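You operate a simulated robot arm through the tools that you are given. There is no shell and no other tool.

The job below is to be done with a simulated robot arm. You get a single attempt, and the scene is never put back.

## Task
The grey pane on the pane housing is cracked: swap it for the green pane.
Fine: drop the cracked one in the white tray; press the new one till it catches.

The check looks at the end state, three seconds after you hand in, the way a careful person would. Anything else that was tipped, shoved, dropped, spilled or broken makes it a failure.

## Robot
A 6-joint arm with a two-finger gripper, fixed in place. Base frame: the origin is on the floor under the middle of its stand, x ahead of it, y to its left, z up. Readings come in cm, rad, newtons and seconds.
It reaches about 157.2 cm from its shoulder. Its first joint turns from -2.897 to 2.897 rad. Payload 2.45 kg.
Tool frame: the origin (TCP) lies between the finger pads and is the grasp point; the fingertips stand 2 cm ahead of it; z points along the fingers, y is the line along which they close. The gripper opens to 14 cm; its body begins 16.8 cm behind the TCP.
Orientation is told as [roll, pitch, yaw] about the base's x, y, z axes, in that order, counted from this pose: with the fingers straight down and closing along the base's y, the tool's x points along the base's -x, its y along +y and its z along -z.

## Interface
- The arm moves only by the tool drive_tool. Its argument "steps" is a list of rows, each an object of numbers (a shift or turn left out is 0, a gripper value left out holds the last): "tx", "ty", "tz": the shift along the tool's x, y, z in cm; "wx", "wy", "wz": the turn, a rotation vector about the tool's x, y, z in degrees; "claw": the gripper command, from -1 (shut) to 1 (fully open), values between in proportion. In form: [{"tx": .., "ty": .., "tz": .., "wx": .., "wy": .., "wz": .., "claw": ..}, ...]. A call has 1 to 20 rows; each row is the pose to reach, as a shift and turn from the pose commanded when the call began, along the tool's axes at that moment. Each row takes 0.2 s and may step no farther than 5 cm and 0.15 rad from the row before; otherwise, or with a gripper value out of range, the whole call is refused. A pose out of reach is approached as far as the arm can. The call stops where the force on the tool passes 40 N (or 10 N more than at its start, if that is more) or the arm is blocked; 0.2 s more then pass. The fingers move at their own pace (about 4.5 cm/s each) and stop on an object; they squeeze with about 33 N. The grip force told is the motor's: it shows also when the fingers shut on nothing. Time passes only in rows, and 0.2 s behind the last, so rows that repeat a pose let the fingers close. The reply holds the time, the measured pose of the TCP, the force on the tool along the base axes, the opening and the grip force, in the units named above and with some noise, with the torque about the TCP (base axes, N m) and any sound that the robot's microphone picked up.
- Cameras (640 x 400 px; columns grow to the right, rows downward): "scene" is fixed at [40.02, 49.91, 168.59]; the picture's right is [-0.36, -0.93, 0.00], its down [-0.76, 0.30, -0.57] and it looks along [0.53, -0.21, -0.82] (base axes); focal length 361 px, centre (320, 200). "wrist" rides on the gripper at [7.8, 1.1, -20.9] in the tool frame; the picture's right is [-0.14, 0.99, 0.00], its down [-0.92, -0.13, -0.37] and it looks along [-0.37, -0.05, 0.93] (tool axes); focal length 280 px, centre (320, 200). There is no depth. A picture from a camera that has moved, and an enlarged one, comes with that camera's place and axes in the base frame and with its lens.
- grab_frame(camera): a new picture of that camera. No time passes.
- close_up(camera, box): a new picture of the part [left, top, right, bottom] of that camera's present view, enlarged. No time passes.
- job_done(): hands the job in; it is judged then, once.

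Places have to be worked out from the pictures, the camera data and where the tool is seen. Open the gripper and draw the arm clear of the work before you hand the job in, unless the task says otherwise.

The tools are called after ">>>" as a command line: name --argument value ..., lists and objects as JSON in quotes. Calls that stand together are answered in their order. drive_tool: Moves the arm, as the interface text tells. Its arguments: {"type":"object","properties":{"steps":{"type":"array"}},"required":["steps"]} The other tools are called the same way: grab_frame (camera) takes a picture; close_up (camera, box) takes an enlarged picture of a part of a camera's view; job_done () hands the job in.

At the start:

```text
t: 0.0
position: [65.53, 22.01, 128.22]
ee_rot: [0.001, 0.001, 0.0]
force: [-0.2, 0.2, -0.5]
wrist_torque: [-0.02, 0.03, 0.02]
grip_width: 14.01
gripper_force: 0.2
```

scene: 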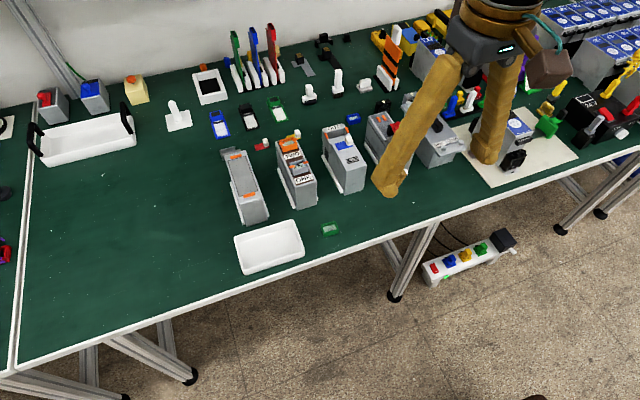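
wrist: 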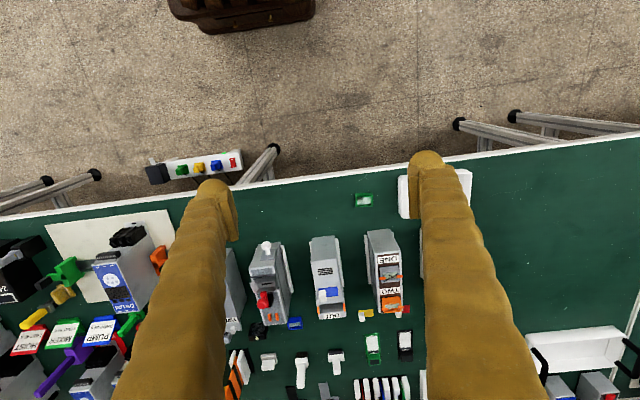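

The first pictures show a row of grey housings, a white tray near the front edge and a small green pane beside it. I'll enlarge those regions to identify the pane housing.

>>> close_up --camera "scene" --box '[200, 90, 360, 190]'

>>> close_up --camera "scene" --box '[210, 180, 370, 280]'

>>> close_up --camera "scene" --box '[320, 80, 480, 180]'

>>> close_up --camera "wrist" --box '[220, 160, 480, 320]'

```text
4.00 times, centred on (280, 140) of scene
camera zoom: at [40.02, 49.91, 168.59], right [-0.36, -0.93, 0.0], down [-0.76, 0.3, -0.57], along [0.53, -0.21, -0.82], focal length 1442 px, centre (480, 440)
```

zoom: 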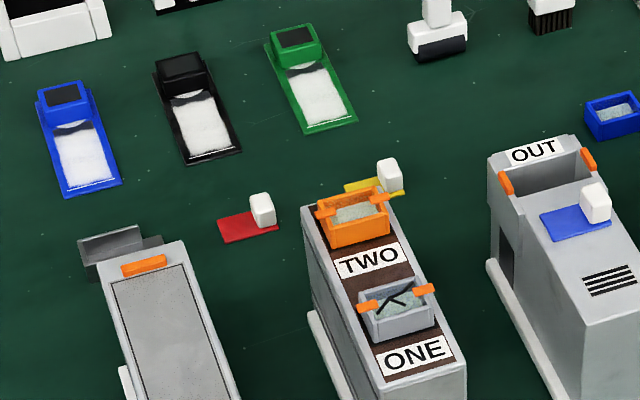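

```text
4.00 times, centred on (290, 230) of scene
camera zoom: at [40.02, 49.91, 168.59], right [-0.36, -0.93, 0.0], down [-0.76, 0.3, -0.57], along [0.53, -0.21, -0.82], focal length 1442 px, centre (440, 80)
```

zoom: 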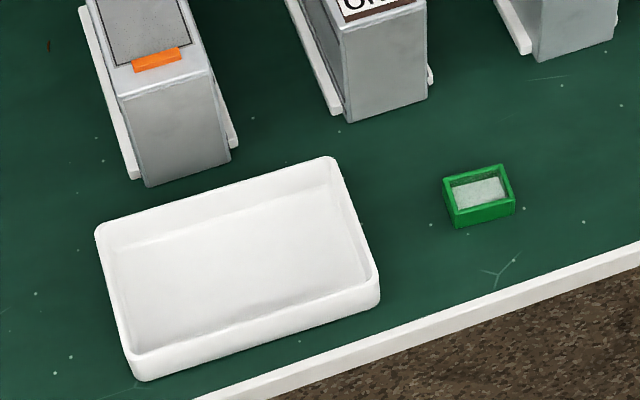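

```text
4.00 times, centred on (400, 130) of scene
camera zoom: at [40.02, 49.91, 168.59], right [-0.36, -0.93, 0.0], down [-0.76, 0.3, -0.57], along [0.53, -0.21, -0.82], focal length 1442 px, centre (0, 480)
```

zoom: 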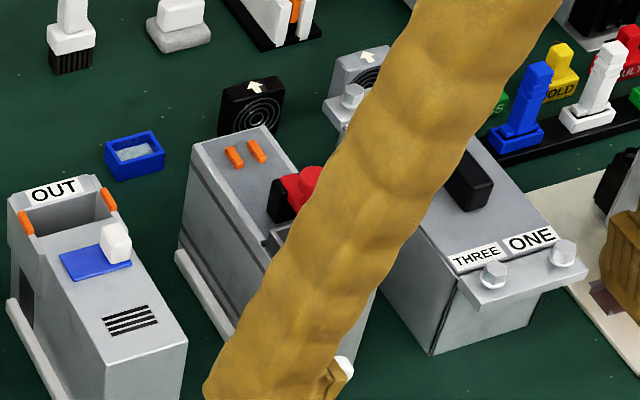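

```text
2.46 times, centred on (350, 240) of wrist
camera zoom: at [57.84, 23.03, 149.2], right [0.14, 0.99, 0.0], down [0.92, -0.13, 0.37], along [0.37, -0.05, -0.93], focal length 690 px, centre (246, 102)
```

zoom: 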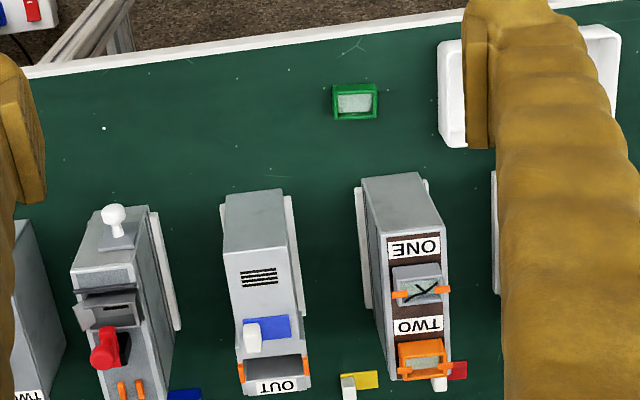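

I judge the cracked grey pane to be at about (97.4, 33, 98) in slot ONE of the tall housing, and the green pane on the table at about (83, 30, 88). I'll move above the housing at a safe height for a closer look.

>>> drive_tool --steps '[{"tx": -3.7, "ty": 1.4, "tz": 1.0}, {"tx": -7.4, "ty": 2.8, "tz": 2.0}, {"tx": -11.1, "ty": 4.2, "tz": 3.0}, {"tx": -14.8, "ty": 5.6, "tz": 4.0}, {"tx": -18.5, "ty": 7.0, "tz": 5.0}, {"tx": -22.2, "ty": 8.4, "tz": 6.0}, {"tx": -25.9, "ty": 9.8, "tz": 7.0}, {"tx": -29.5, "ty": 11.0, "tz": 8.2}, {"tx": -29.5, "ty": 11.0, "tz": 8.2}]'

```text
t: 2.0
position: [95.24, 32.8, 120.08]
ee_rot: [0.0, 0.002, 0.001]
force: [0.3, 0.0, 0.4]
wrist_torque: [-0.03, -0.05, 0.02]
grip_width: 14.01
gripper_force: 0.1
```

The arm reached (95.2, 32.8, 120.1). I'll take pictures from here to see the panes and clips.

>>> grab_frame --camera "wrist"

>>> grab_frame --camera "scene"

```text
taken
camera wrist: at [87.55, 33.8, 141.07], right [0.14, 0.99, 0.0], down [0.92, -0.13, 0.37], along [0.36, -0.05, -0.93], focal length 280 px, centre (320, 200)
```

wrist: 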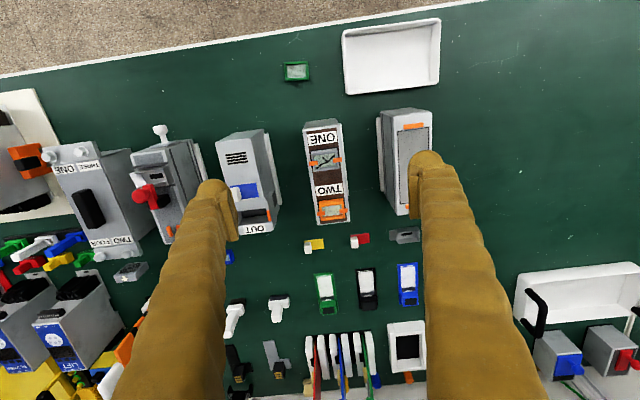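

```text
taken
```

scene: 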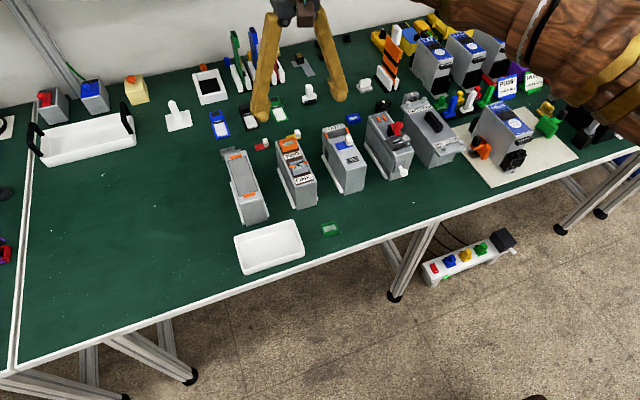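

The housing sits right below the camera. I'll zoom in on the pane housing, the green pane and the tray.

>>> close_up --camera "wrist" --box '[277, 110, 373, 230]'

>>> close_up --camera "wrist" --box '[270, 10, 450, 110]'

>>> close_up --camera "scene" --box '[268, 130, 332, 210]'

```text
3.33 times, centred on (325, 170) of wrist
camera zoom: at [87.55, 33.8, 141.07], right [0.14, 0.99, 0.0], down [0.92, -0.13, 0.37], along [0.36, -0.05, -0.93], focal length 935 px, centre (303, 300)
```

zoom: 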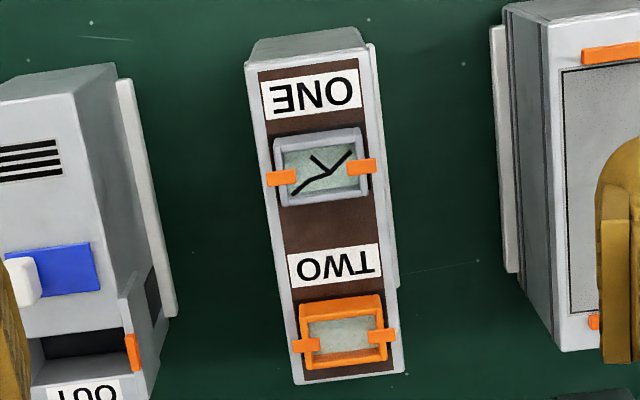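

```text
3.56 times, centred on (360, 60) of wrist
camera zoom: at [87.55, 33.8, 141.07], right [0.14, 0.99, 0.0], down [0.92, -0.13, 0.37], along [0.36, -0.05, -0.93], focal length 997 px, centre (178, 698)
```

zoom: 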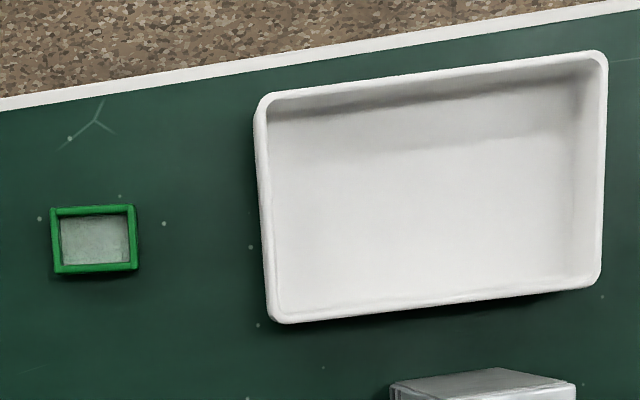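

```text
5.00 times, centred on (300, 170) of scene
camera zoom: at [40.02, 49.91, 168.59], right [-0.36, -0.93, 0.0], down [-0.76, 0.3, -0.57], along [0.53, -0.21, -0.82], focal length 1803 px, centre (420, 350)
```

zoom: 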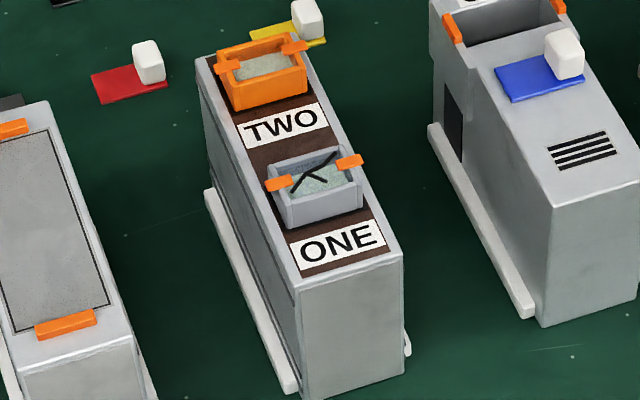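

The grey pane sits in a raised frame about 4.4 cm (y) × 3.3 cm (x), with orange catches on its ±y sides, so I'll grip it on its x faces. I'll turn the tool 90° in place and bring it over the pane, still high.

>>> drive_tool --steps '[{"wz": -8.2, "tx": -0.2}, {"wz": -16.4, "tx": -0.4}, {"wz": -24.6, "tx": -0.6}, {"wz": -32.8, "tx": -0.8}, {"wz": -41.0, "tx": -1.0}, {"wz": -49.2, "tx": -1.2}, {"wz": -57.4, "tx": -1.4}, {"wz": -65.6, "tx": -1.6}, {"wz": -73.8, "tx": -1.9}, {"wz": -82.0, "tx": -2.1}, {"wz": -90.0, "tx": -2.3, "ty": 0.3}, {"wz": -90.0, "tx": -2.3, "ty": 0.3}]'

```text
t: 4.6
position: [97.41, 33.24, 119.87]
ee_rot: [0.0, 0.002, 1.573]
force: [-0.2, 0.7, 0.6]
wrist_torque: [0.04, -0.01, 0.02]
grip_width: 14.0
gripper_force: 0.0
```

The tool is now at yaw 90° above the pane at (97.4, 33.2, 119.9). I'll look with both cameras.

>>> grab_frame --camera "wrist"

>>> grab_frame --camera "scene"

>>> close_up --camera "wrist" --box '[240, 120, 400, 220]'

```text
taken
camera wrist: at [96.4, 25.38, 141.0], right [-0.99, 0.14, 0.0], down [0.13, 0.92, 0.37], along [0.05, 0.37, -0.93], focal length 280 px, centre (320, 200)
```

wrist: 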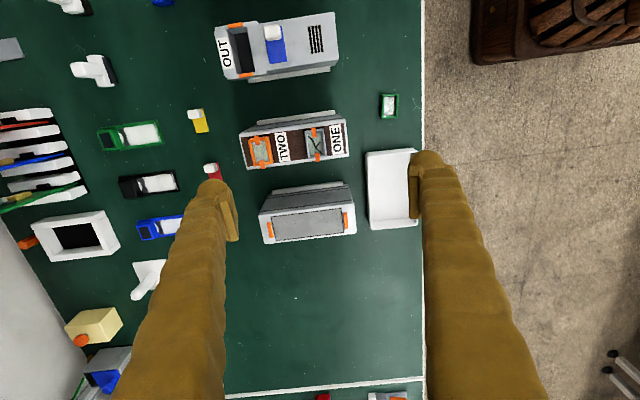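

```text
taken
```

scene: 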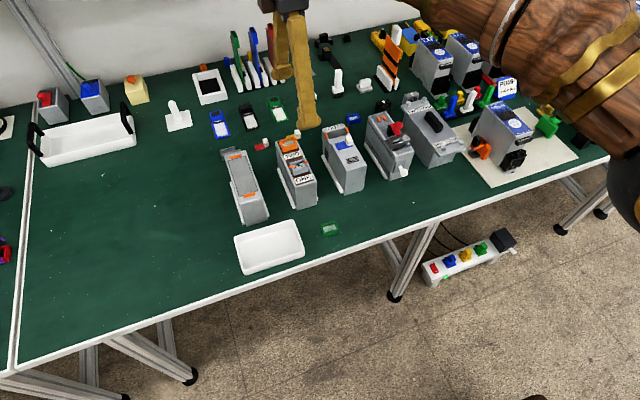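

```text
4.00 times, centred on (320, 170) of wrist
camera zoom: at [96.4, 25.38, 141.0], right [-0.99, 0.14, 0.0], down [0.13, 0.92, 0.37], along [0.05, 0.37, -0.93], focal length 1122 px, centre (320, 320)
```

zoom: 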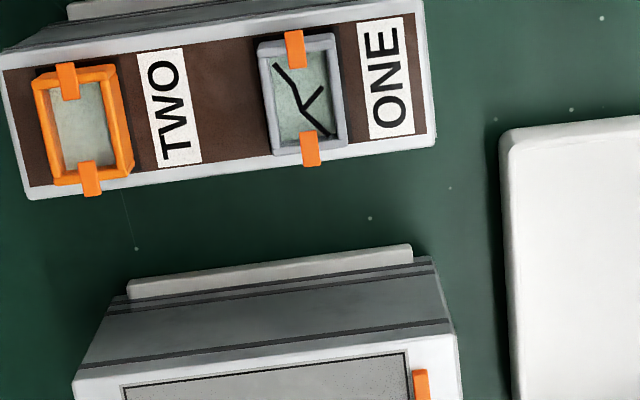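

The view agrees: the pane centre is near (98.0, 33.4) with its rim around z≈97–98. I'll descend to about z=108 to refine it, still well clear.

>>> drive_tool --steps '[{"tz": 4, "ty": -0.3}, {"tz": 8, "ty": -0.6}, {"tz": 12, "ty": -0.6}, {"tz": 12, "ty": -0.6, "claw": 0.3}, {"tz": 12, "ty": -0.6, "claw": 0.0}, {"tz": 12, "ty": -0.6, "claw": 0.0}, {"tz": 12, "ty": -0.6, "claw": 0.0}]'

>>> grab_frame --camera "wrist"

>>> close_up --camera "scene" --box '[228, 80, 372, 200]'

```text
t: 6.2
position: [98.06, 33.36, 107.95]
ee_rot: [0.0, 0.0, 1.57]
force: [0.0, 0.5, -0.3]
wrist_torque: [0.01, 0.02, 0.01]
grip_width: 7.01
gripper_force: 0.0
```

```text
taken
camera wrist: at [97.01, 25.42, 128.93], right [-0.99, 0.14, 0.0], down [0.13, 0.92, 0.37], along [0.05, 0.36, -0.93], focal length 280 px, centre (320, 200)
```

wrist: 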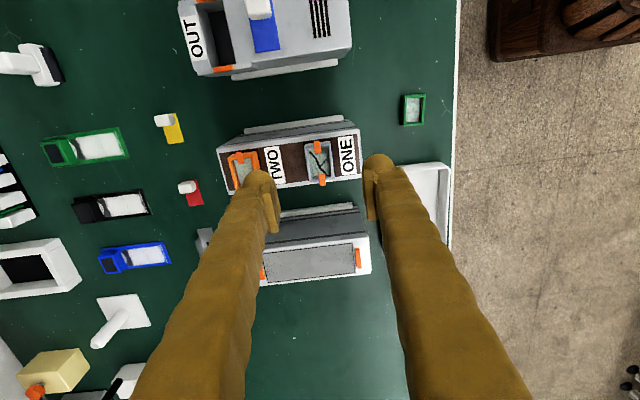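

```text
3.33 times, centred on (300, 140) of scene
camera zoom: at [40.02, 49.91, 168.59], right [-0.36, -0.93, 0.0], down [-0.76, 0.3, -0.57], along [0.53, -0.21, -0.82], focal length 1202 px, centre (387, 400)
```

zoom: 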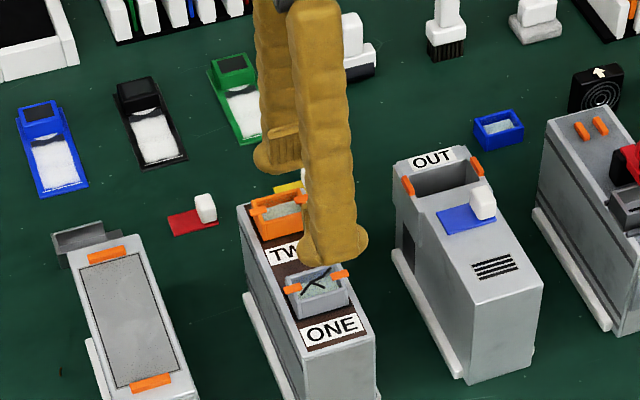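

The gripper is at half opening, z≈108. I'll enlarge the view around the pane and fingertips to measure clearances.

>>> close_up --camera "wrist" --box '[210, 110, 400, 230]'

>>> close_up --camera "scene" --box '[276, 136, 336, 186]'

```text
3.33 times, centred on (305, 170) of wrist
camera zoom: at [97.01, 25.42, 128.93], right [-0.99, 0.14, 0.0], down [0.13, 0.92, 0.37], along [0.05, 0.36, -0.93], focal length 935 px, centre (370, 300)
```

zoom: 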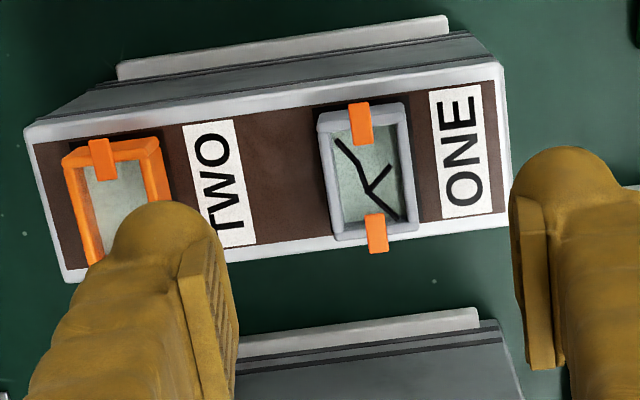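

```text
8.00 times, centred on (306, 161) of scene
camera zoom: at [40.02, 49.91, 168.59], right [-0.36, -0.93, 0.0], down [-0.76, 0.3, -0.57], along [0.53, -0.21, -0.82], focal length 2885 px, centre (432, 512)
```

zoom: 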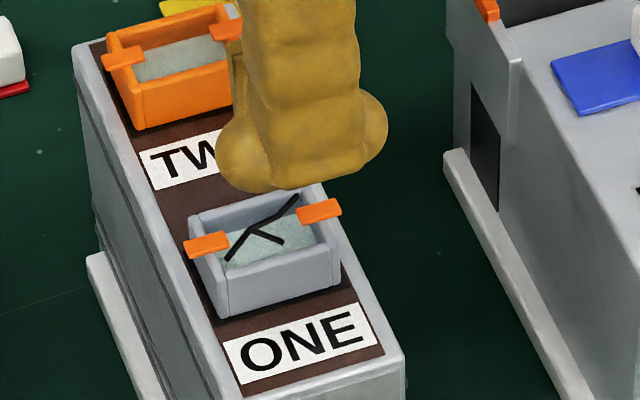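

From both views the pane centre is about (98.05, 33.2), rim top z≈98.3 and housing top z≈96. I'll narrow the gripper to ~5 cm, which leaves clearance to the orange pane, and go down to z≈103 before checking again.

>>> drive_tool --steps '[{"claw": -0.28, "tx": 0.1}, {"claw": -0.28, "tx": 0.15}, {"tz": 2.5, "tx": 0.15}, {"tz": 5.0, "tx": 0.15}, {"tz": 5.0, "tx": 0.15}]'

>>> close_up --camera "wrist" --box '[220, 110, 420, 235]'

>>> close_up --camera "scene" --box '[276, 136, 336, 186]'

```text
t: 7.4
position: [98.01, 32.92, 102.86]
ee_rot: [0.0, -0.001, 1.571]
force: [0.1, 0.1, -0.5]
wrist_torque: [-0.05, 0.0, 0.0]
grip_width: 5.05
gripper_force: 0.0
```

```text
3.20 times, centred on (320, 172) of wrist
camera zoom: at [97.07, 25.14, 123.85], right [-0.99, 0.14, 0.0], down [0.13, 0.92, 0.37], along [0.05, 0.36, -0.93], focal length 897 px, centre (320, 288)
```

zoom: 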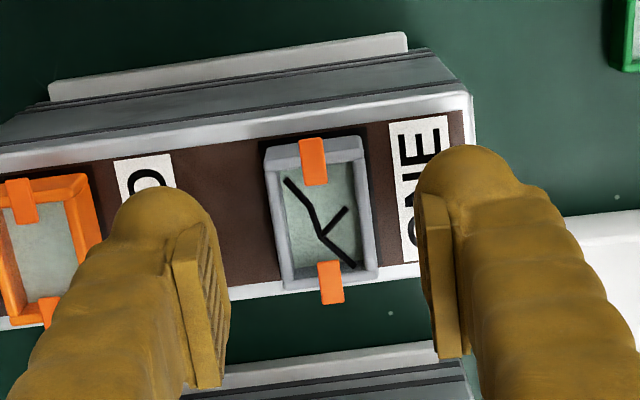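

```text
8.00 times, centred on (306, 161) of scene
camera zoom: at [40.02, 49.91, 168.59], right [-0.36, -0.93, 0.0], down [-0.76, 0.3, -0.57], along [0.53, -0.21, -0.82], focal length 2885 px, centre (432, 512)
```

zoom: 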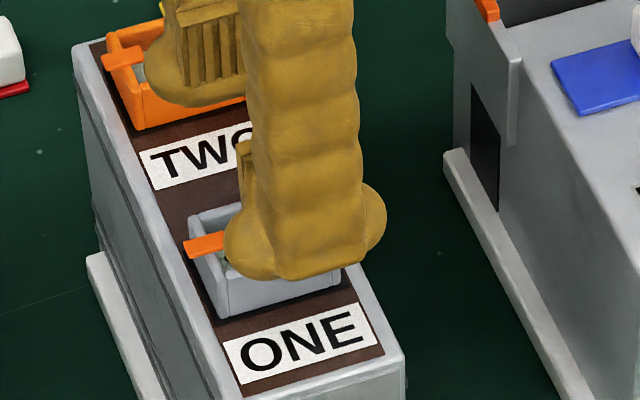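

The fingers straddle the pane evenly (pane ≈ (98.07, 33.1), about 3.0 × 4.3 cm at the rim). I'll lower to z≈98.7, where the fingertips stay above the housing top, and close.

>>> drive_tool --steps '[{"tz": 1.5}, {"tz": 3.0}, {"tz": 3.8}, {"tz": 4.3}, {"tz": 4.3}]'

>>> close_up --camera "wrist" --box '[220, 110, 420, 235]'

>>> close_up --camera "scene" --box '[276, 136, 336, 186]'

```text
t: 8.6
position: [97.97, 33.2, 98.43]
ee_rot: [0.0, 0.0, 1.57]
force: [-0.5, -0.1, -0.7]
wrist_torque: [0.01, 0.0, -0.02]
grip_width: 5.02
gripper_force: 0.1
```

```text
3.20 times, centred on (320, 172) of wrist
camera zoom: at [97.04, 25.38, 119.52], right [-0.99, 0.14, 0.0], down [0.13, 0.92, 0.37], along [0.05, 0.36, -0.93], focal length 897 px, centre (320, 288)
```

zoom: 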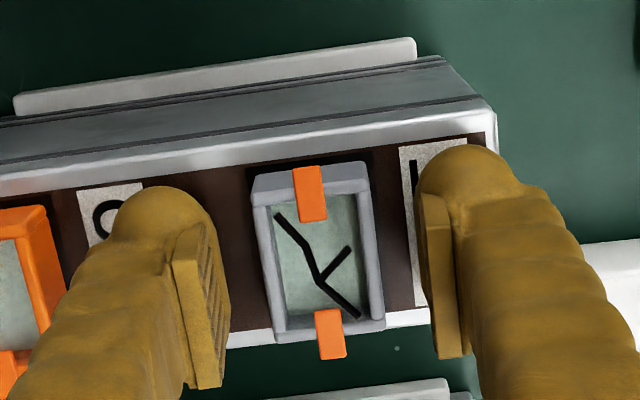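

```text
8.00 times, centred on (306, 161) of scene
camera zoom: at [40.02, 49.91, 168.59], right [-0.36, -0.93, 0.0], down [-0.76, 0.3, -0.57], along [0.53, -0.21, -0.82], focal length 2885 px, centre (432, 512)
```

zoom: 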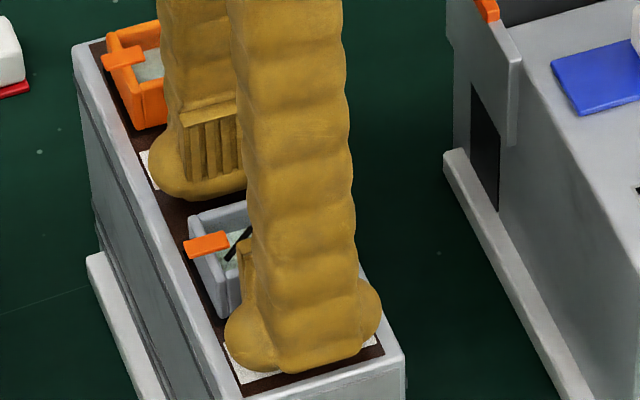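

The fingertips are around the pane with no contact and it is centred between them. I'll close the gripper on it.

>>> drive_tool --steps '[{"claw": -0.6}, {"claw": -1}, {"claw": -1}, {"claw": -1}, {"claw": -1}]'

>>> close_up --camera "wrist" --box '[220, 110, 420, 235]'

```text
t: 9.8
position: [98.03, 33.23, 98.49]
ee_rot: [0.0, 0.0, 1.569]
force: [0.5, 0.0, -0.5]
wrist_torque: [0.02, 0.0, 0.0]
grip_width: 2.79
gripper_force: 32.9
```

```text
3.20 times, centred on (320, 172) of wrist
camera zoom: at [97.04, 25.38, 119.53], right [-0.99, 0.14, 0.0], down [0.13, 0.92, 0.37], along [0.05, 0.36, -0.93], focal length 897 px, centre (320, 288)
```

zoom: 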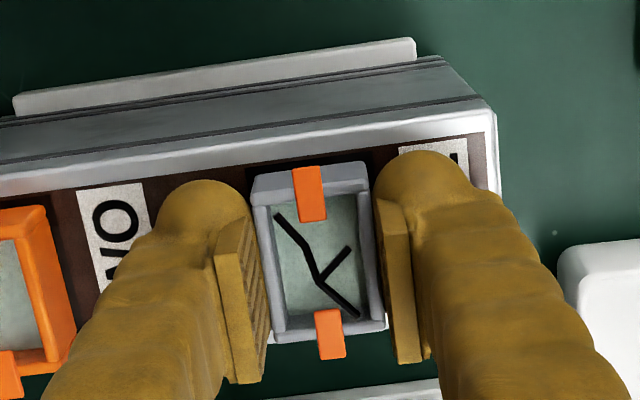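

The gripper holds the frame (2.8 cm wide, 33 N). I'll pull it straight up in small steps, watching the force.

>>> drive_tool --steps '[{"tz": -0.2, "claw": -1}, {"tz": -0.4}, {"tz": -0.6}, {"tz": -0.6}]'

>>> close_up --camera "wrist" --box '[220, 110, 420, 235]'

>>> close_up --camera "scene" --box '[228, 120, 372, 240]'

```text
t: 10.8
position: [97.98, 33.18, 99.32]
ee_rot: [-0.001, 0.001, 1.569]
force: [0.1, 0.1, -0.6]
wrist_torque: [-0.02, 0.01, 0.02]
grip_width: 2.77
gripper_force: 32.6
```

```text
3.20 times, centred on (320, 172) of wrist
camera zoom: at [96.95, 25.32, 120.25], right [-0.99, 0.14, 0.0], down [0.13, 0.92, 0.37], along [0.05, 0.36, -0.93], focal length 897 px, centre (320, 288)
```

zoom: 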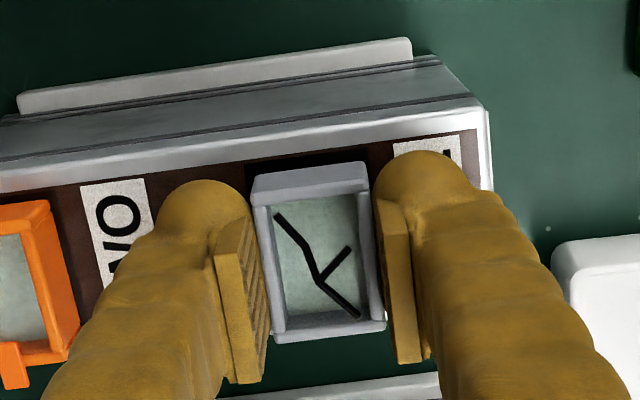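

```text
3.33 times, centred on (300, 180) of scene
camera zoom: at [40.02, 49.91, 168.59], right [-0.36, -0.93, 0.0], down [-0.76, 0.3, -0.57], along [0.53, -0.21, -0.82], focal length 1202 px, centre (387, 267)
```

zoom: 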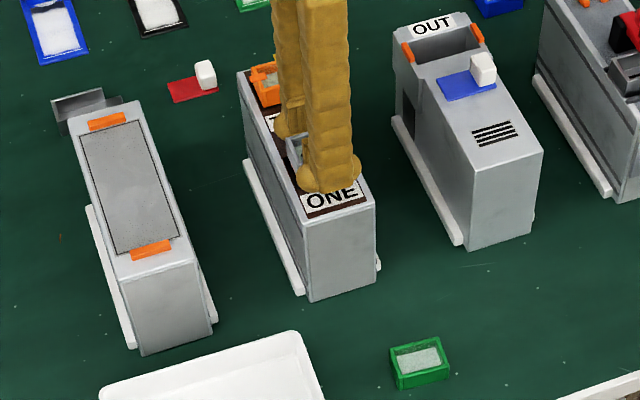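

The frame came free without force on the housing; it moves with the fingers. I'll lift it well clear.

>>> drive_tool --steps '[{"tz": -1.0}, {"tz": -3.0}, {"tz": -6.0}, {"tz": -10.0}, {"tz": -14.0}, {"tz": -14.0}]'

>>> grab_frame --camera "wrist"

>>> grab_frame --camera "scene"

>>> close_up --camera "scene" --box '[268, 110, 348, 210]'

```text
t: 12.2
position: [98.01, 33.09, 113.16]
ee_rot: [0.0, -0.001, 1.57]
force: [-0.4, 0.0, -0.3]
wrist_torque: [-0.03, 0.0, 0.02]
grip_width: 2.78
gripper_force: 32.8
```

```text
taken
camera wrist: at [97.02, 25.26, 134.22], right [-0.99, 0.14, 0.0], down [0.13, 0.92, 0.37], along [0.05, 0.36, -0.93], focal length 280 px, centre (320, 200)
```

wrist: 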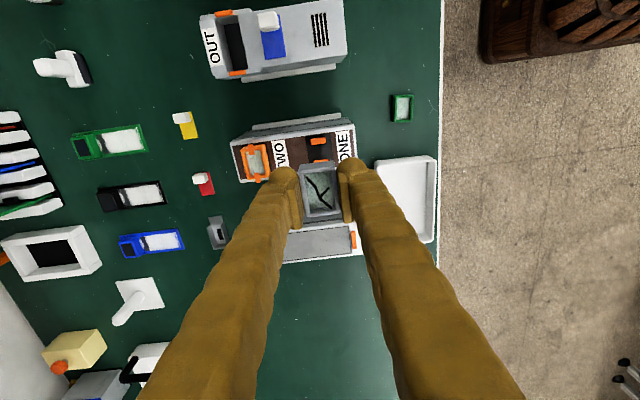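

```text
taken
```

scene: 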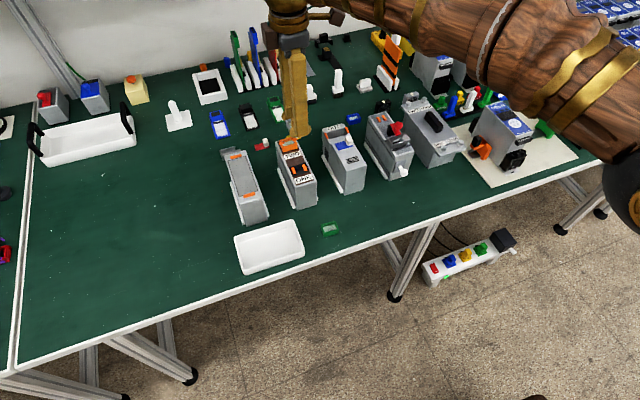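

```text
4.00 times, centred on (308, 160) of scene
camera zoom: at [40.02, 49.91, 168.59], right [-0.36, -0.93, 0.0], down [-0.76, 0.3, -0.57], along [0.53, -0.21, -0.82], focal length 1442 px, centre (368, 360)
```

zoom: 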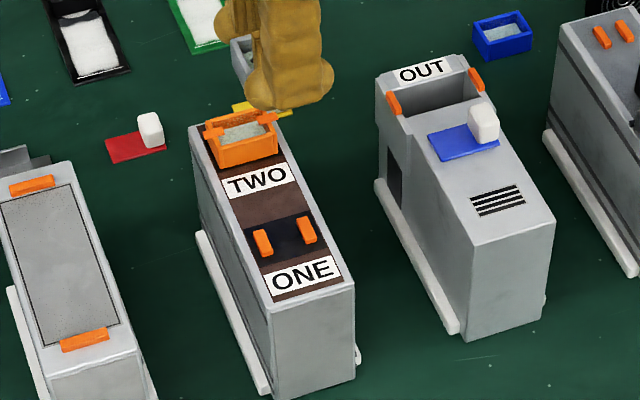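

Slot ONE is now empty, showing its dark seat with two upright catches. The tray spans roughly x 79.5–89 and y 38–54, so I'll carry the cracked pane over its middle at (84.5, 46.5) and turn back to yaw 0 so the fingers open along the tray's length.

>>> drive_tool --steps '[{"tx": -1.2, "ty": 1.2, "wz": 8.2}, {"tx": -2.4, "ty": 2.4, "wz": 16.4}, {"tx": -3.6, "ty": 3.7, "wz": 24.6}, {"tx": -4.8, "ty": 4.9, "wz": 32.8}, {"tx": -6.0, "ty": 6.1, "wz": 41.0}, {"tx": -7.2, "ty": 7.4, "wz": 49.2}, {"tx": -8.4, "ty": 8.6, "wz": 57.4}, {"tx": -9.6, "ty": 9.8, "wz": 65.6}, {"tx": -10.8, "ty": 11.0, "wz": 73.8}, {"tx": -12.0, "ty": 12.3, "wz": 82.0}, {"tx": -13.3, "ty": 13.5, "wz": 90.0}, {"tx": -13.3, "ty": 13.5, "wz": 90.0}]'

>>> grab_frame --camera "wrist"

>>> grab_frame --camera "scene"

```text
t: 14.8
position: [84.4, 46.5, 113.19]
ee_rot: [0.001, 0.0, -0.002]
force: [-0.4, -0.4, -1.2]
wrist_torque: [-0.01, 0.02, 0.01]
grip_width: 2.8
gripper_force: 33.7
```

```text
taken
camera wrist: at [76.76, 47.5, 134.17], right [0.14, 0.99, 0.0], down [0.92, -0.13, 0.37], along [0.36, -0.05, -0.93], focal length 280 px, centre (320, 200)
```

wrist: 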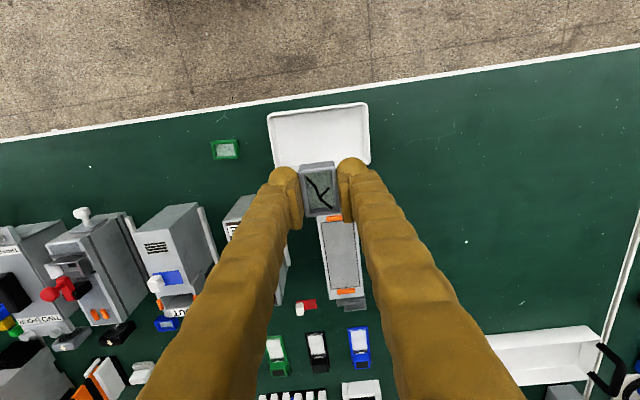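

```text
taken
```

scene: 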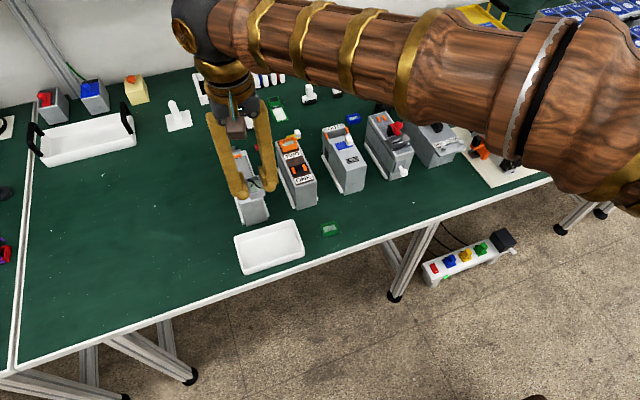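

The pane hangs over the tray's middle (tray centre ≈ (84.6, 46.5)). I'll lower it to just above the tray floor.

>>> drive_tool --steps '[{"tz": 4.5}, {"tz": 9.0}, {"tz": 13.5}, {"tz": 17.5}, {"tz": 20.0}, {"tz": 21.5}, {"tz": 21.5}]'

>>> grab_frame --camera "wrist"

>>> close_up --camera "scene" --box '[200, 180, 328, 280]'

```text
t: 16.4
position: [84.39, 46.62, 91.84]
ee_rot: [0.0, 0.001, 0.001]
force: [0.1, 0.7, 0.0]
wrist_torque: [-0.01, 0.02, 0.0]
grip_width: 2.75
gripper_force: 32.7
```

```text
taken
camera wrist: at [76.7, 47.56, 112.83], right [0.14, 0.99, 0.0], down [0.92, -0.13, 0.37], along [0.37, -0.05, -0.93], focal length 280 px, centre (320, 200)
```

wrist: 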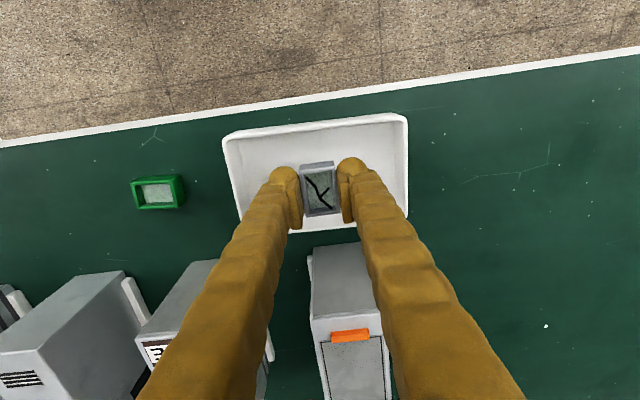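

```text
4.00 times, centred on (264, 230) of scene
camera zoom: at [40.02, 49.91, 168.59], right [-0.36, -0.93, 0.0], down [-0.76, 0.3, -0.57], along [0.53, -0.21, -0.82], focal length 1442 px, centre (544, 80)
```

zoom: 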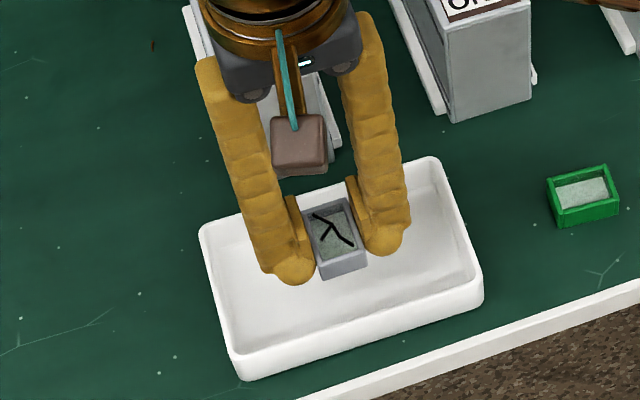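

The pane is inside the tray outline, a few cm above the floor. I'll lower it further, slowly.

>>> drive_tool --steps '[{"tz": 1.0}, {"tz": 1.8}, {"tz": 2.3}, {"tz": 2.6}, {"tz": 2.6}]'

>>> close_up --camera "scene" --box '[232, 210, 312, 280]'

```text
t: 17.6
position: [84.55, 46.59, 89.21]
ee_rot: [-0.001, 0.0, 0.0]
force: [0.4, -0.4, 0.0]
wrist_torque: [0.01, 0.02, 0.02]
grip_width: 2.8
gripper_force: 32.8
```

```text
5.71 times, centred on (272, 245) of scene
camera zoom: at [40.02, 49.91, 168.59], right [-0.36, -0.93, 0.0], down [-0.76, 0.3, -0.57], along [0.53, -0.21, -0.82], focal length 2061 px, centre (594, -57)
```

zoom: 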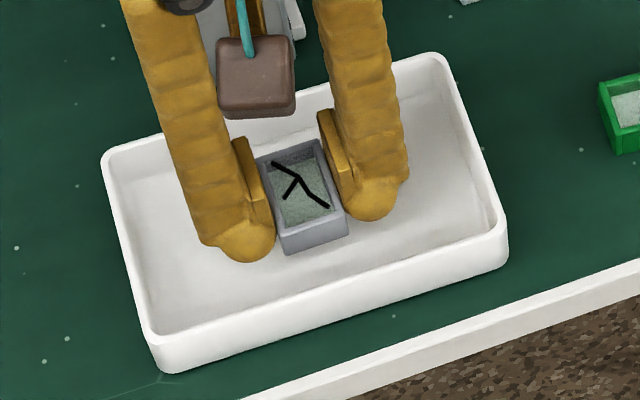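

No contact yet; the pane is near the floor. I'll continue in 0.15 cm steps.

>>> drive_tool --steps '[{"tz": 0.15}, {"tz": 0.3}, {"tz": 0.45}, {"tz": 0.45}]'

```text
t: 18.6
position: [84.49, 46.45, 88.66]
ee_rot: [0.001, 0.0, -0.001]
force: [0.5, -0.1, 0.1]
wrist_torque: [0.02, 0.01, 0.03]
grip_width: 2.77
gripper_force: 33.0
```

Still no contact force at z≈88.7. I'll go down a little more.

>>> drive_tool --steps '[{"tz": 0.15}, {"tz": 0.3}, {"tz": 0.3}]'

>>> close_up --camera "scene" --box '[232, 210, 312, 280]'

>>> close_up --camera "wrist" --box '[220, 110, 420, 235]'

```text
t: 19.4
position: [84.41, 46.44, 88.41]
ee_rot: [0.0, 0.001, 0.0]
force: [0.1, -0.2, -0.7]
wrist_torque: [-0.02, 0.01, 0.01]
grip_width: 2.77
gripper_force: 33.5
```

```text
5.71 times, centred on (272, 245) of scene
camera zoom: at [40.02, 49.91, 168.59], right [-0.36, -0.93, 0.0], down [-0.76, 0.3, -0.57], along [0.53, -0.21, -0.82], focal length 2061 px, centre (594, -57)
```

zoom: 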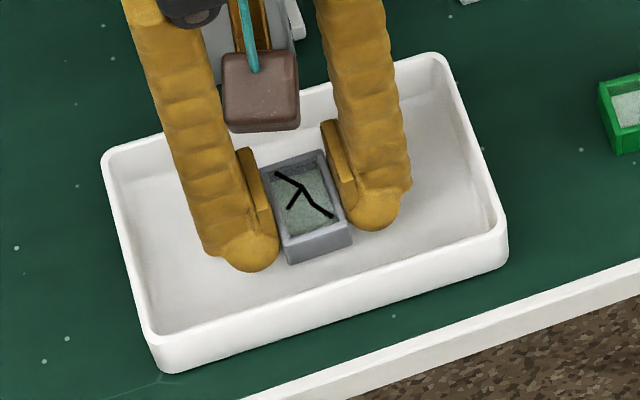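

```text
3.20 times, centred on (320, 172) of wrist
camera zoom: at [76.67, 47.51, 109.46], right [0.14, 0.99, 0.0], down [0.92, -0.13, 0.37], along [0.36, -0.05, -0.93], focal length 897 px, centre (320, 288)
```

zoom: 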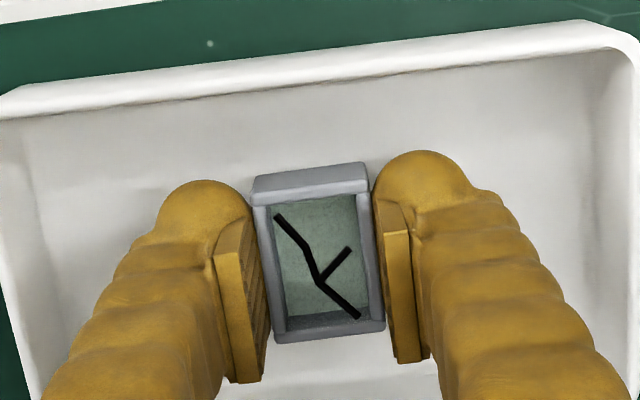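

Still free. I'll take a few more small steps down until contact shows.

>>> drive_tool --steps '[{"tz": 0.15}, {"tz": 0.3}, {"tz": 0.3}]'

```text
t: 20.2
position: [84.34, 46.5, 88.25]
ee_rot: [0.0, 0.0, 0.001]
force: [0.4, 0.3, 0.3]
wrist_torque: [0.02, -0.02, 0.01]
grip_width: 2.79
gripper_force: 32.9
```

Readings still show no contact at z≈88.2. I'll keep creeping down in 0.1 cm steps.

>>> drive_tool --steps '[{"tz": 0.1}, {"tz": 0.2}, {"tz": 0.2}]'

>>> close_up --camera "scene" --box '[252, 225, 292, 260]'

```text
t: 21.0
position: [84.45, 46.51, 87.89]
ee_rot: [0.0, 0.002, 0.001]
force: [-0.1, -0.6, 0.5]
wrist_torque: [0.01, 0.03, -0.01]
grip_width: 2.78
gripper_force: 33.2
```

```text
11.43 times, centred on (272, 242) of scene
camera zoom: at [40.02, 49.91, 168.59], right [-0.36, -0.93, 0.0], down [-0.76, 0.3, -0.57], along [0.53, -0.21, -0.82], focal length 4121 px, centre (869, -286)
```

zoom: 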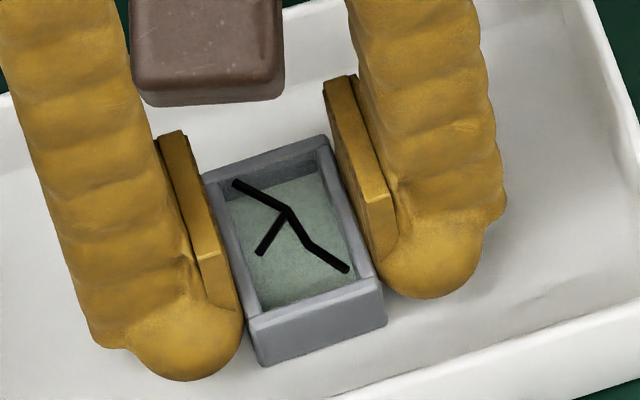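

No contact force yet. I'll go down another 0.3 cm in tiny steps.

>>> drive_tool --steps '[{"tz": 0.1}, {"tz": 0.2}, {"tz": 0.3}, {"tz": 0.3}]'

```text
t: 22.0
position: [84.56, 46.53, 87.78]
ee_rot: [0.001, -0.001, 0.0]
force: [0.2, 0.1, 28.1]
wrist_torque: [0.02, -0.01, 0.06]
grip_width: 2.79
gripper_force: 33.0
```

A 28 N contact force shows the pane is on the tray floor. I'll back off 0.1 cm and open the gripper slightly to ~4.5 cm.

>>> drive_tool --steps '[{"tz": -0.1}, {"tz": -0.1, "claw": -0.5}, {"tz": -0.1, "claw": -0.36}, {"tz": -0.1, "claw": -0.36}]'

>>> close_up --camera "scene" --box '[232, 210, 312, 280]'

>>> close_up --camera "wrist" --box '[220, 110, 420, 235]'

```text
t: 23.0
position: [84.44, 46.46, 87.83]
ee_rot: [0.0, 0.001, -0.001]
force: [-0.2, -0.1, -0.1]
wrist_torque: [-0.01, 0.01, 0.01]
grip_width: 4.5
gripper_force: 0.0
```

```text
5.71 times, centred on (272, 245) of scene
camera zoom: at [40.02, 49.91, 168.59], right [-0.36, -0.93, 0.0], down [-0.76, 0.3, -0.57], along [0.53, -0.21, -0.82], focal length 2061 px, centre (594, -57)
```

zoom: 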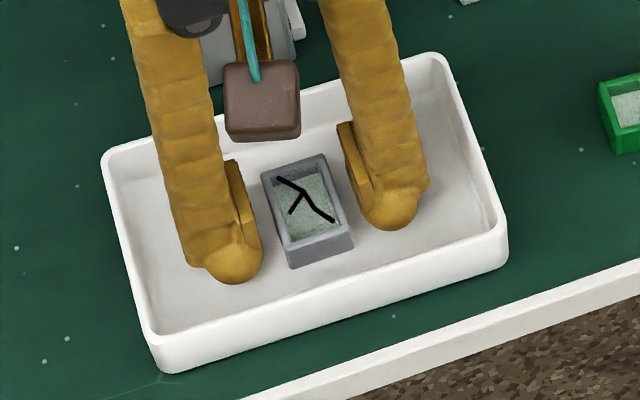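

```text
3.20 times, centred on (320, 172) of wrist
camera zoom: at [76.76, 47.54, 108.71], right [0.14, 0.99, 0.0], down [0.92, -0.13, 0.37], along [0.36, -0.05, -0.93], focal length 897 px, centre (320, 288)
```

zoom: 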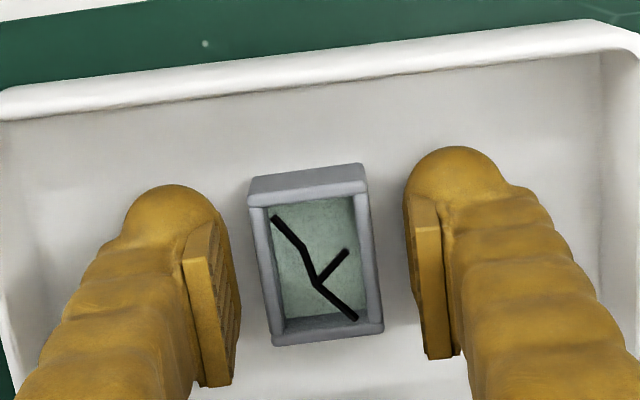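

The cracked pane lies flat in the tray and the fingers are clear. I'll rise straight up 20 cm.

>>> drive_tool --steps '[{"tz": -2.0}, {"tz": -5.0}, {"tz": -9.5}, {"tz": -14.0}, {"tz": -18.0}, {"tz": -20.0}, {"tz": -20.0}]'

>>> grab_frame --camera "wrist"

>>> close_up --camera "scene" --box '[228, 200, 372, 290]'

```text
t: 24.6
position: [84.49, 46.45, 107.85]
ee_rot: [-0.001, -0.002, 0.0]
force: [0.6, -1.3, 0.4]
wrist_torque: [0.01, -0.01, 0.0]
grip_width: 4.47
gripper_force: 0.1
```

```text
taken
camera wrist: at [76.79, 47.44, 128.81], right [0.14, 0.99, 0.0], down [0.92, -0.13, 0.37], along [0.37, -0.05, -0.93], focal length 280 px, centre (320, 200)
```

wrist: 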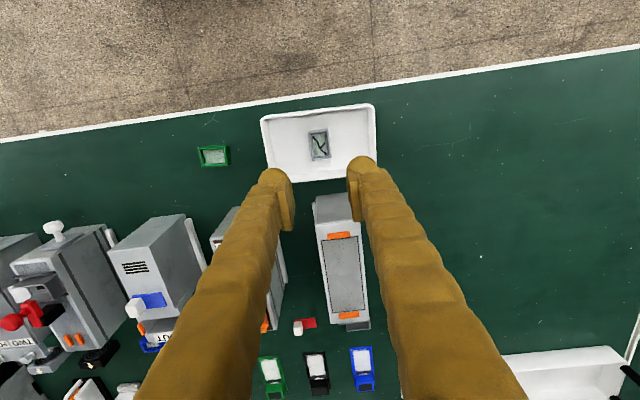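

```text
4.44 times, centred on (300, 245) of scene
camera zoom: at [40.02, 49.91, 168.59], right [-0.36, -0.93, 0.0], down [-0.76, 0.3, -0.57], along [0.53, -0.21, -0.82], focal length 1603 px, centre (409, 0)
```

zoom: 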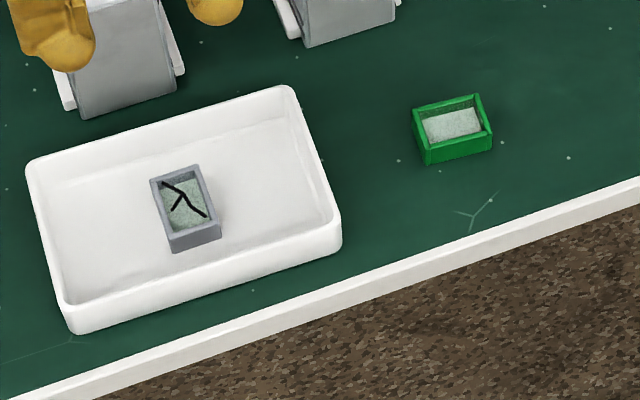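

The tray is fine with the cracked pane inside. The green pane is at about (83.9, 30.2), so I'll move above it while turning the tool 90° again.

>>> drive_tool --steps '[{"ty": -1.5, "wz": -8.2, "tx": 0.1}, {"ty": -3.0, "wz": -16.4, "tx": 0.1}, {"ty": -4.5, "wz": -24.6, "tx": 0.2}, {"ty": -6.0, "wz": -32.8, "tx": 0.2}, {"ty": -7.5, "wz": -41.0, "tx": 0.3}, {"ty": -9.0, "wz": -49.2, "tx": 0.3}, {"ty": -10.5, "wz": -57.4, "tx": 0.4}, {"ty": -12.0, "wz": -65.6, "tx": 0.4}, {"ty": -13.5, "wz": -73.8, "tx": 0.5}, {"ty": -15.0, "wz": -82.0, "tx": 0.5}, {"ty": -16.3, "wz": -90.0, "tx": 0.5}, {"ty": -16.3, "wz": -90.0, "tx": 0.5}]'

>>> grab_frame --camera "wrist"

>>> close_up --camera "wrist" --box '[220, 80, 420, 205]'

```text
t: 27.2
position: [83.94, 30.06, 107.6]
ee_rot: [-0.002, 0.0, 1.574]
force: [1.4, -0.4, 0.7]
wrist_torque: [-0.05, 0.0, 0.02]
grip_width: 4.48
gripper_force: 0.0
```

```text
taken
camera wrist: at [83.06, 22.24, 128.66], right [-0.99, 0.14, 0.0], down [0.13, 0.92, 0.37], along [0.05, 0.36, -0.93], focal length 280 px, centre (320, 200)
```

wrist: 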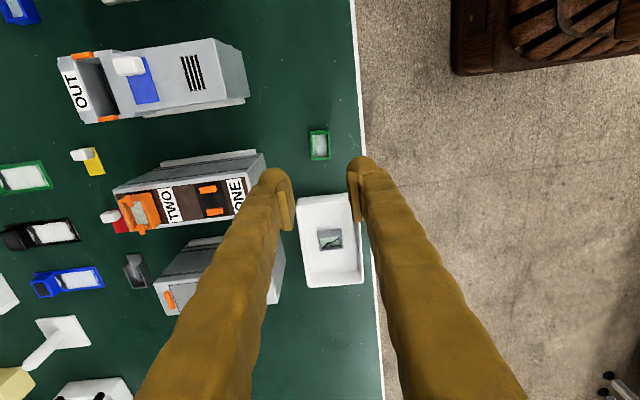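

```text
3.20 times, centred on (320, 142) of wrist
camera zoom: at [83.06, 22.24, 128.66], right [-0.99, 0.14, 0.0], down [0.13, 0.92, 0.37], along [0.05, 0.36, -0.93], focal length 897 px, centre (320, 384)
```

zoom: 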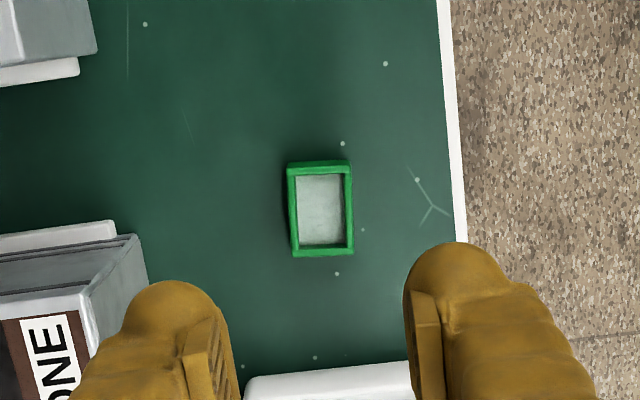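

The green pane is about 2.8 × 4.3 cm at the rim, centred near (84.0, 29.9) and turned ~5.5° clockwise seen from above. I'll match that turn and descend to z≈96 for a finer look.

>>> drive_tool --steps '[{"tz": 4, "wz": 2.8}, {"tz": 8, "wz": 5.5}, {"tz": 11.5, "wz": 5.5}, {"tz": 11.5, "wz": 5.5}]'

>>> close_up --camera "wrist" --box '[220, 110, 420, 235]'

>>> close_up --camera "scene" --box '[290, 200, 370, 250]'

```text
t: 28.2
position: [84.03, 30.12, 96.37]
ee_rot: [-0.001, 0.0, 1.474]
force: [-0.2, -0.4, 0.7]
wrist_torque: [-0.02, -0.02, 0.02]
grip_width: 4.5
gripper_force: 0.0
```

```text
3.20 times, centred on (320, 172) of wrist
camera zoom: at [82.3, 22.37, 117.35], right [-0.97, 0.23, 0.0], down [0.22, 0.9, 0.37], along [0.09, 0.36, -0.93], focal length 897 px, centre (320, 288)
```

zoom: 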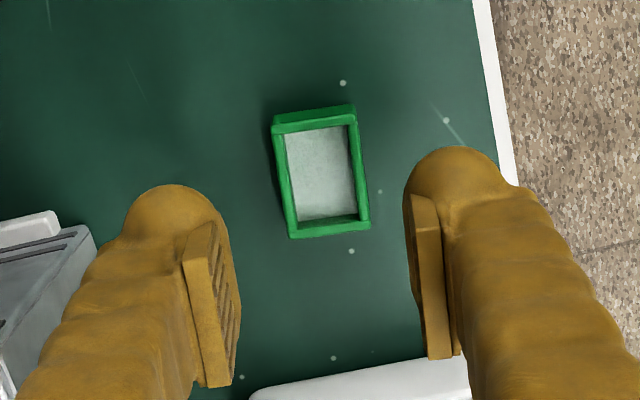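

```text
8.00 times, centred on (330, 225) of scene
camera zoom: at [40.02, 49.91, 168.59], right [-0.36, -0.93, 0.0], down [-0.76, 0.3, -0.57], along [0.53, -0.21, -0.82], focal length 2885 px, centre (240, 0)
```

zoom: 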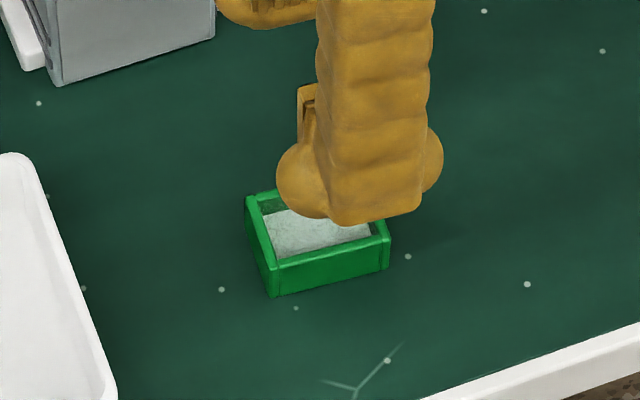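

I'll zoom in tighter on the green pane to get its centre and angle relative to the fingers.

>>> close_up --camera "wrist" --box '[295, 135, 345, 190]'

```text
7.27 times, centred on (320, 162) of wrist
camera zoom: at [82.3, 22.37, 117.35], right [-0.97, 0.23, 0.0], down [0.22, 0.9, 0.37], along [0.09, 0.36, -0.93], focal length 2039 px, centre (320, 473)
```

zoom: 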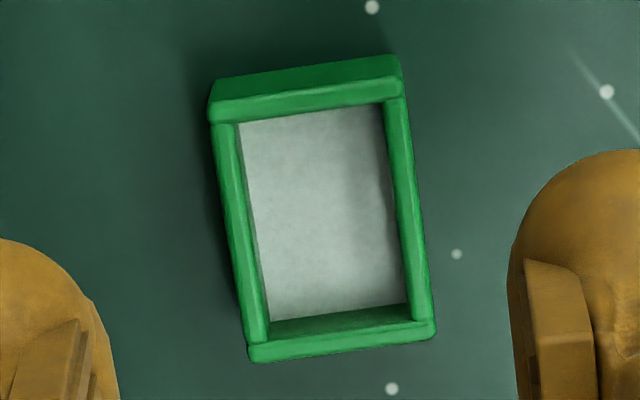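

The green frame measures 2.80 × 3.94 cm, is parallel to the fingers within 0.3°, and is centred to about 0.1–0.2 cm. I'll shift slightly so it sits in the grip like the grey one did, and descend to z≈89.3 first.

>>> drive_tool --steps '[{"tz": 3.0, "tx": -0.1, "ty": 0.05}, {"tz": 5.5, "tx": -0.2, "ty": 0.1}, {"tz": 7.0, "tx": -0.2, "ty": 0.1}, {"tz": 7.0, "tx": -0.2, "ty": 0.1}]'

>>> close_up --camera "wrist" --box '[220, 110, 420, 235]'

>>> close_up --camera "scene" --box '[290, 200, 370, 250]'

```text
t: 29.2
position: [83.97, 30.4, 89.3]
ee_rot: [-0.001, 0.0, 1.475]
force: [-0.3, -0.5, 0.0]
wrist_torque: [0.01, -0.02, -0.02]
grip_width: 4.48
gripper_force: 0.1
```

```text
3.20 times, centred on (320, 172) of wrist
camera zoom: at [82.23, 22.69, 110.29], right [-0.97, 0.23, 0.0], down [0.22, 0.9, 0.37], along [0.09, 0.36, -0.93], focal length 897 px, centre (320, 288)
```

zoom: 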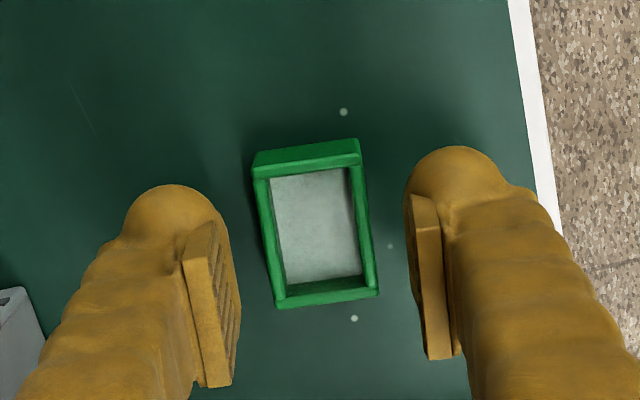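

```text
8.00 times, centred on (330, 225) of scene
camera zoom: at [40.02, 49.91, 168.59], right [-0.36, -0.93, 0.0], down [-0.76, 0.3, -0.57], along [0.53, -0.21, -0.82], focal length 2885 px, centre (240, 0)
```

zoom: 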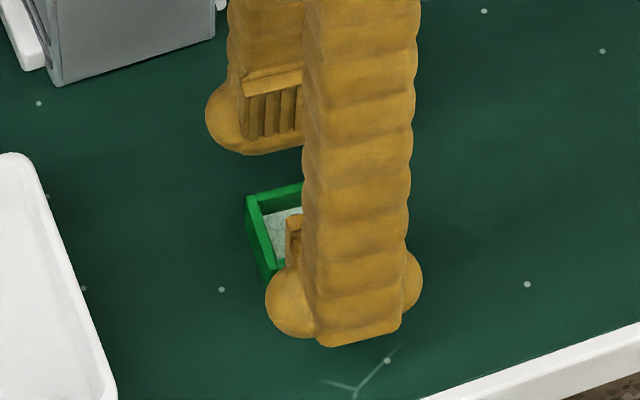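

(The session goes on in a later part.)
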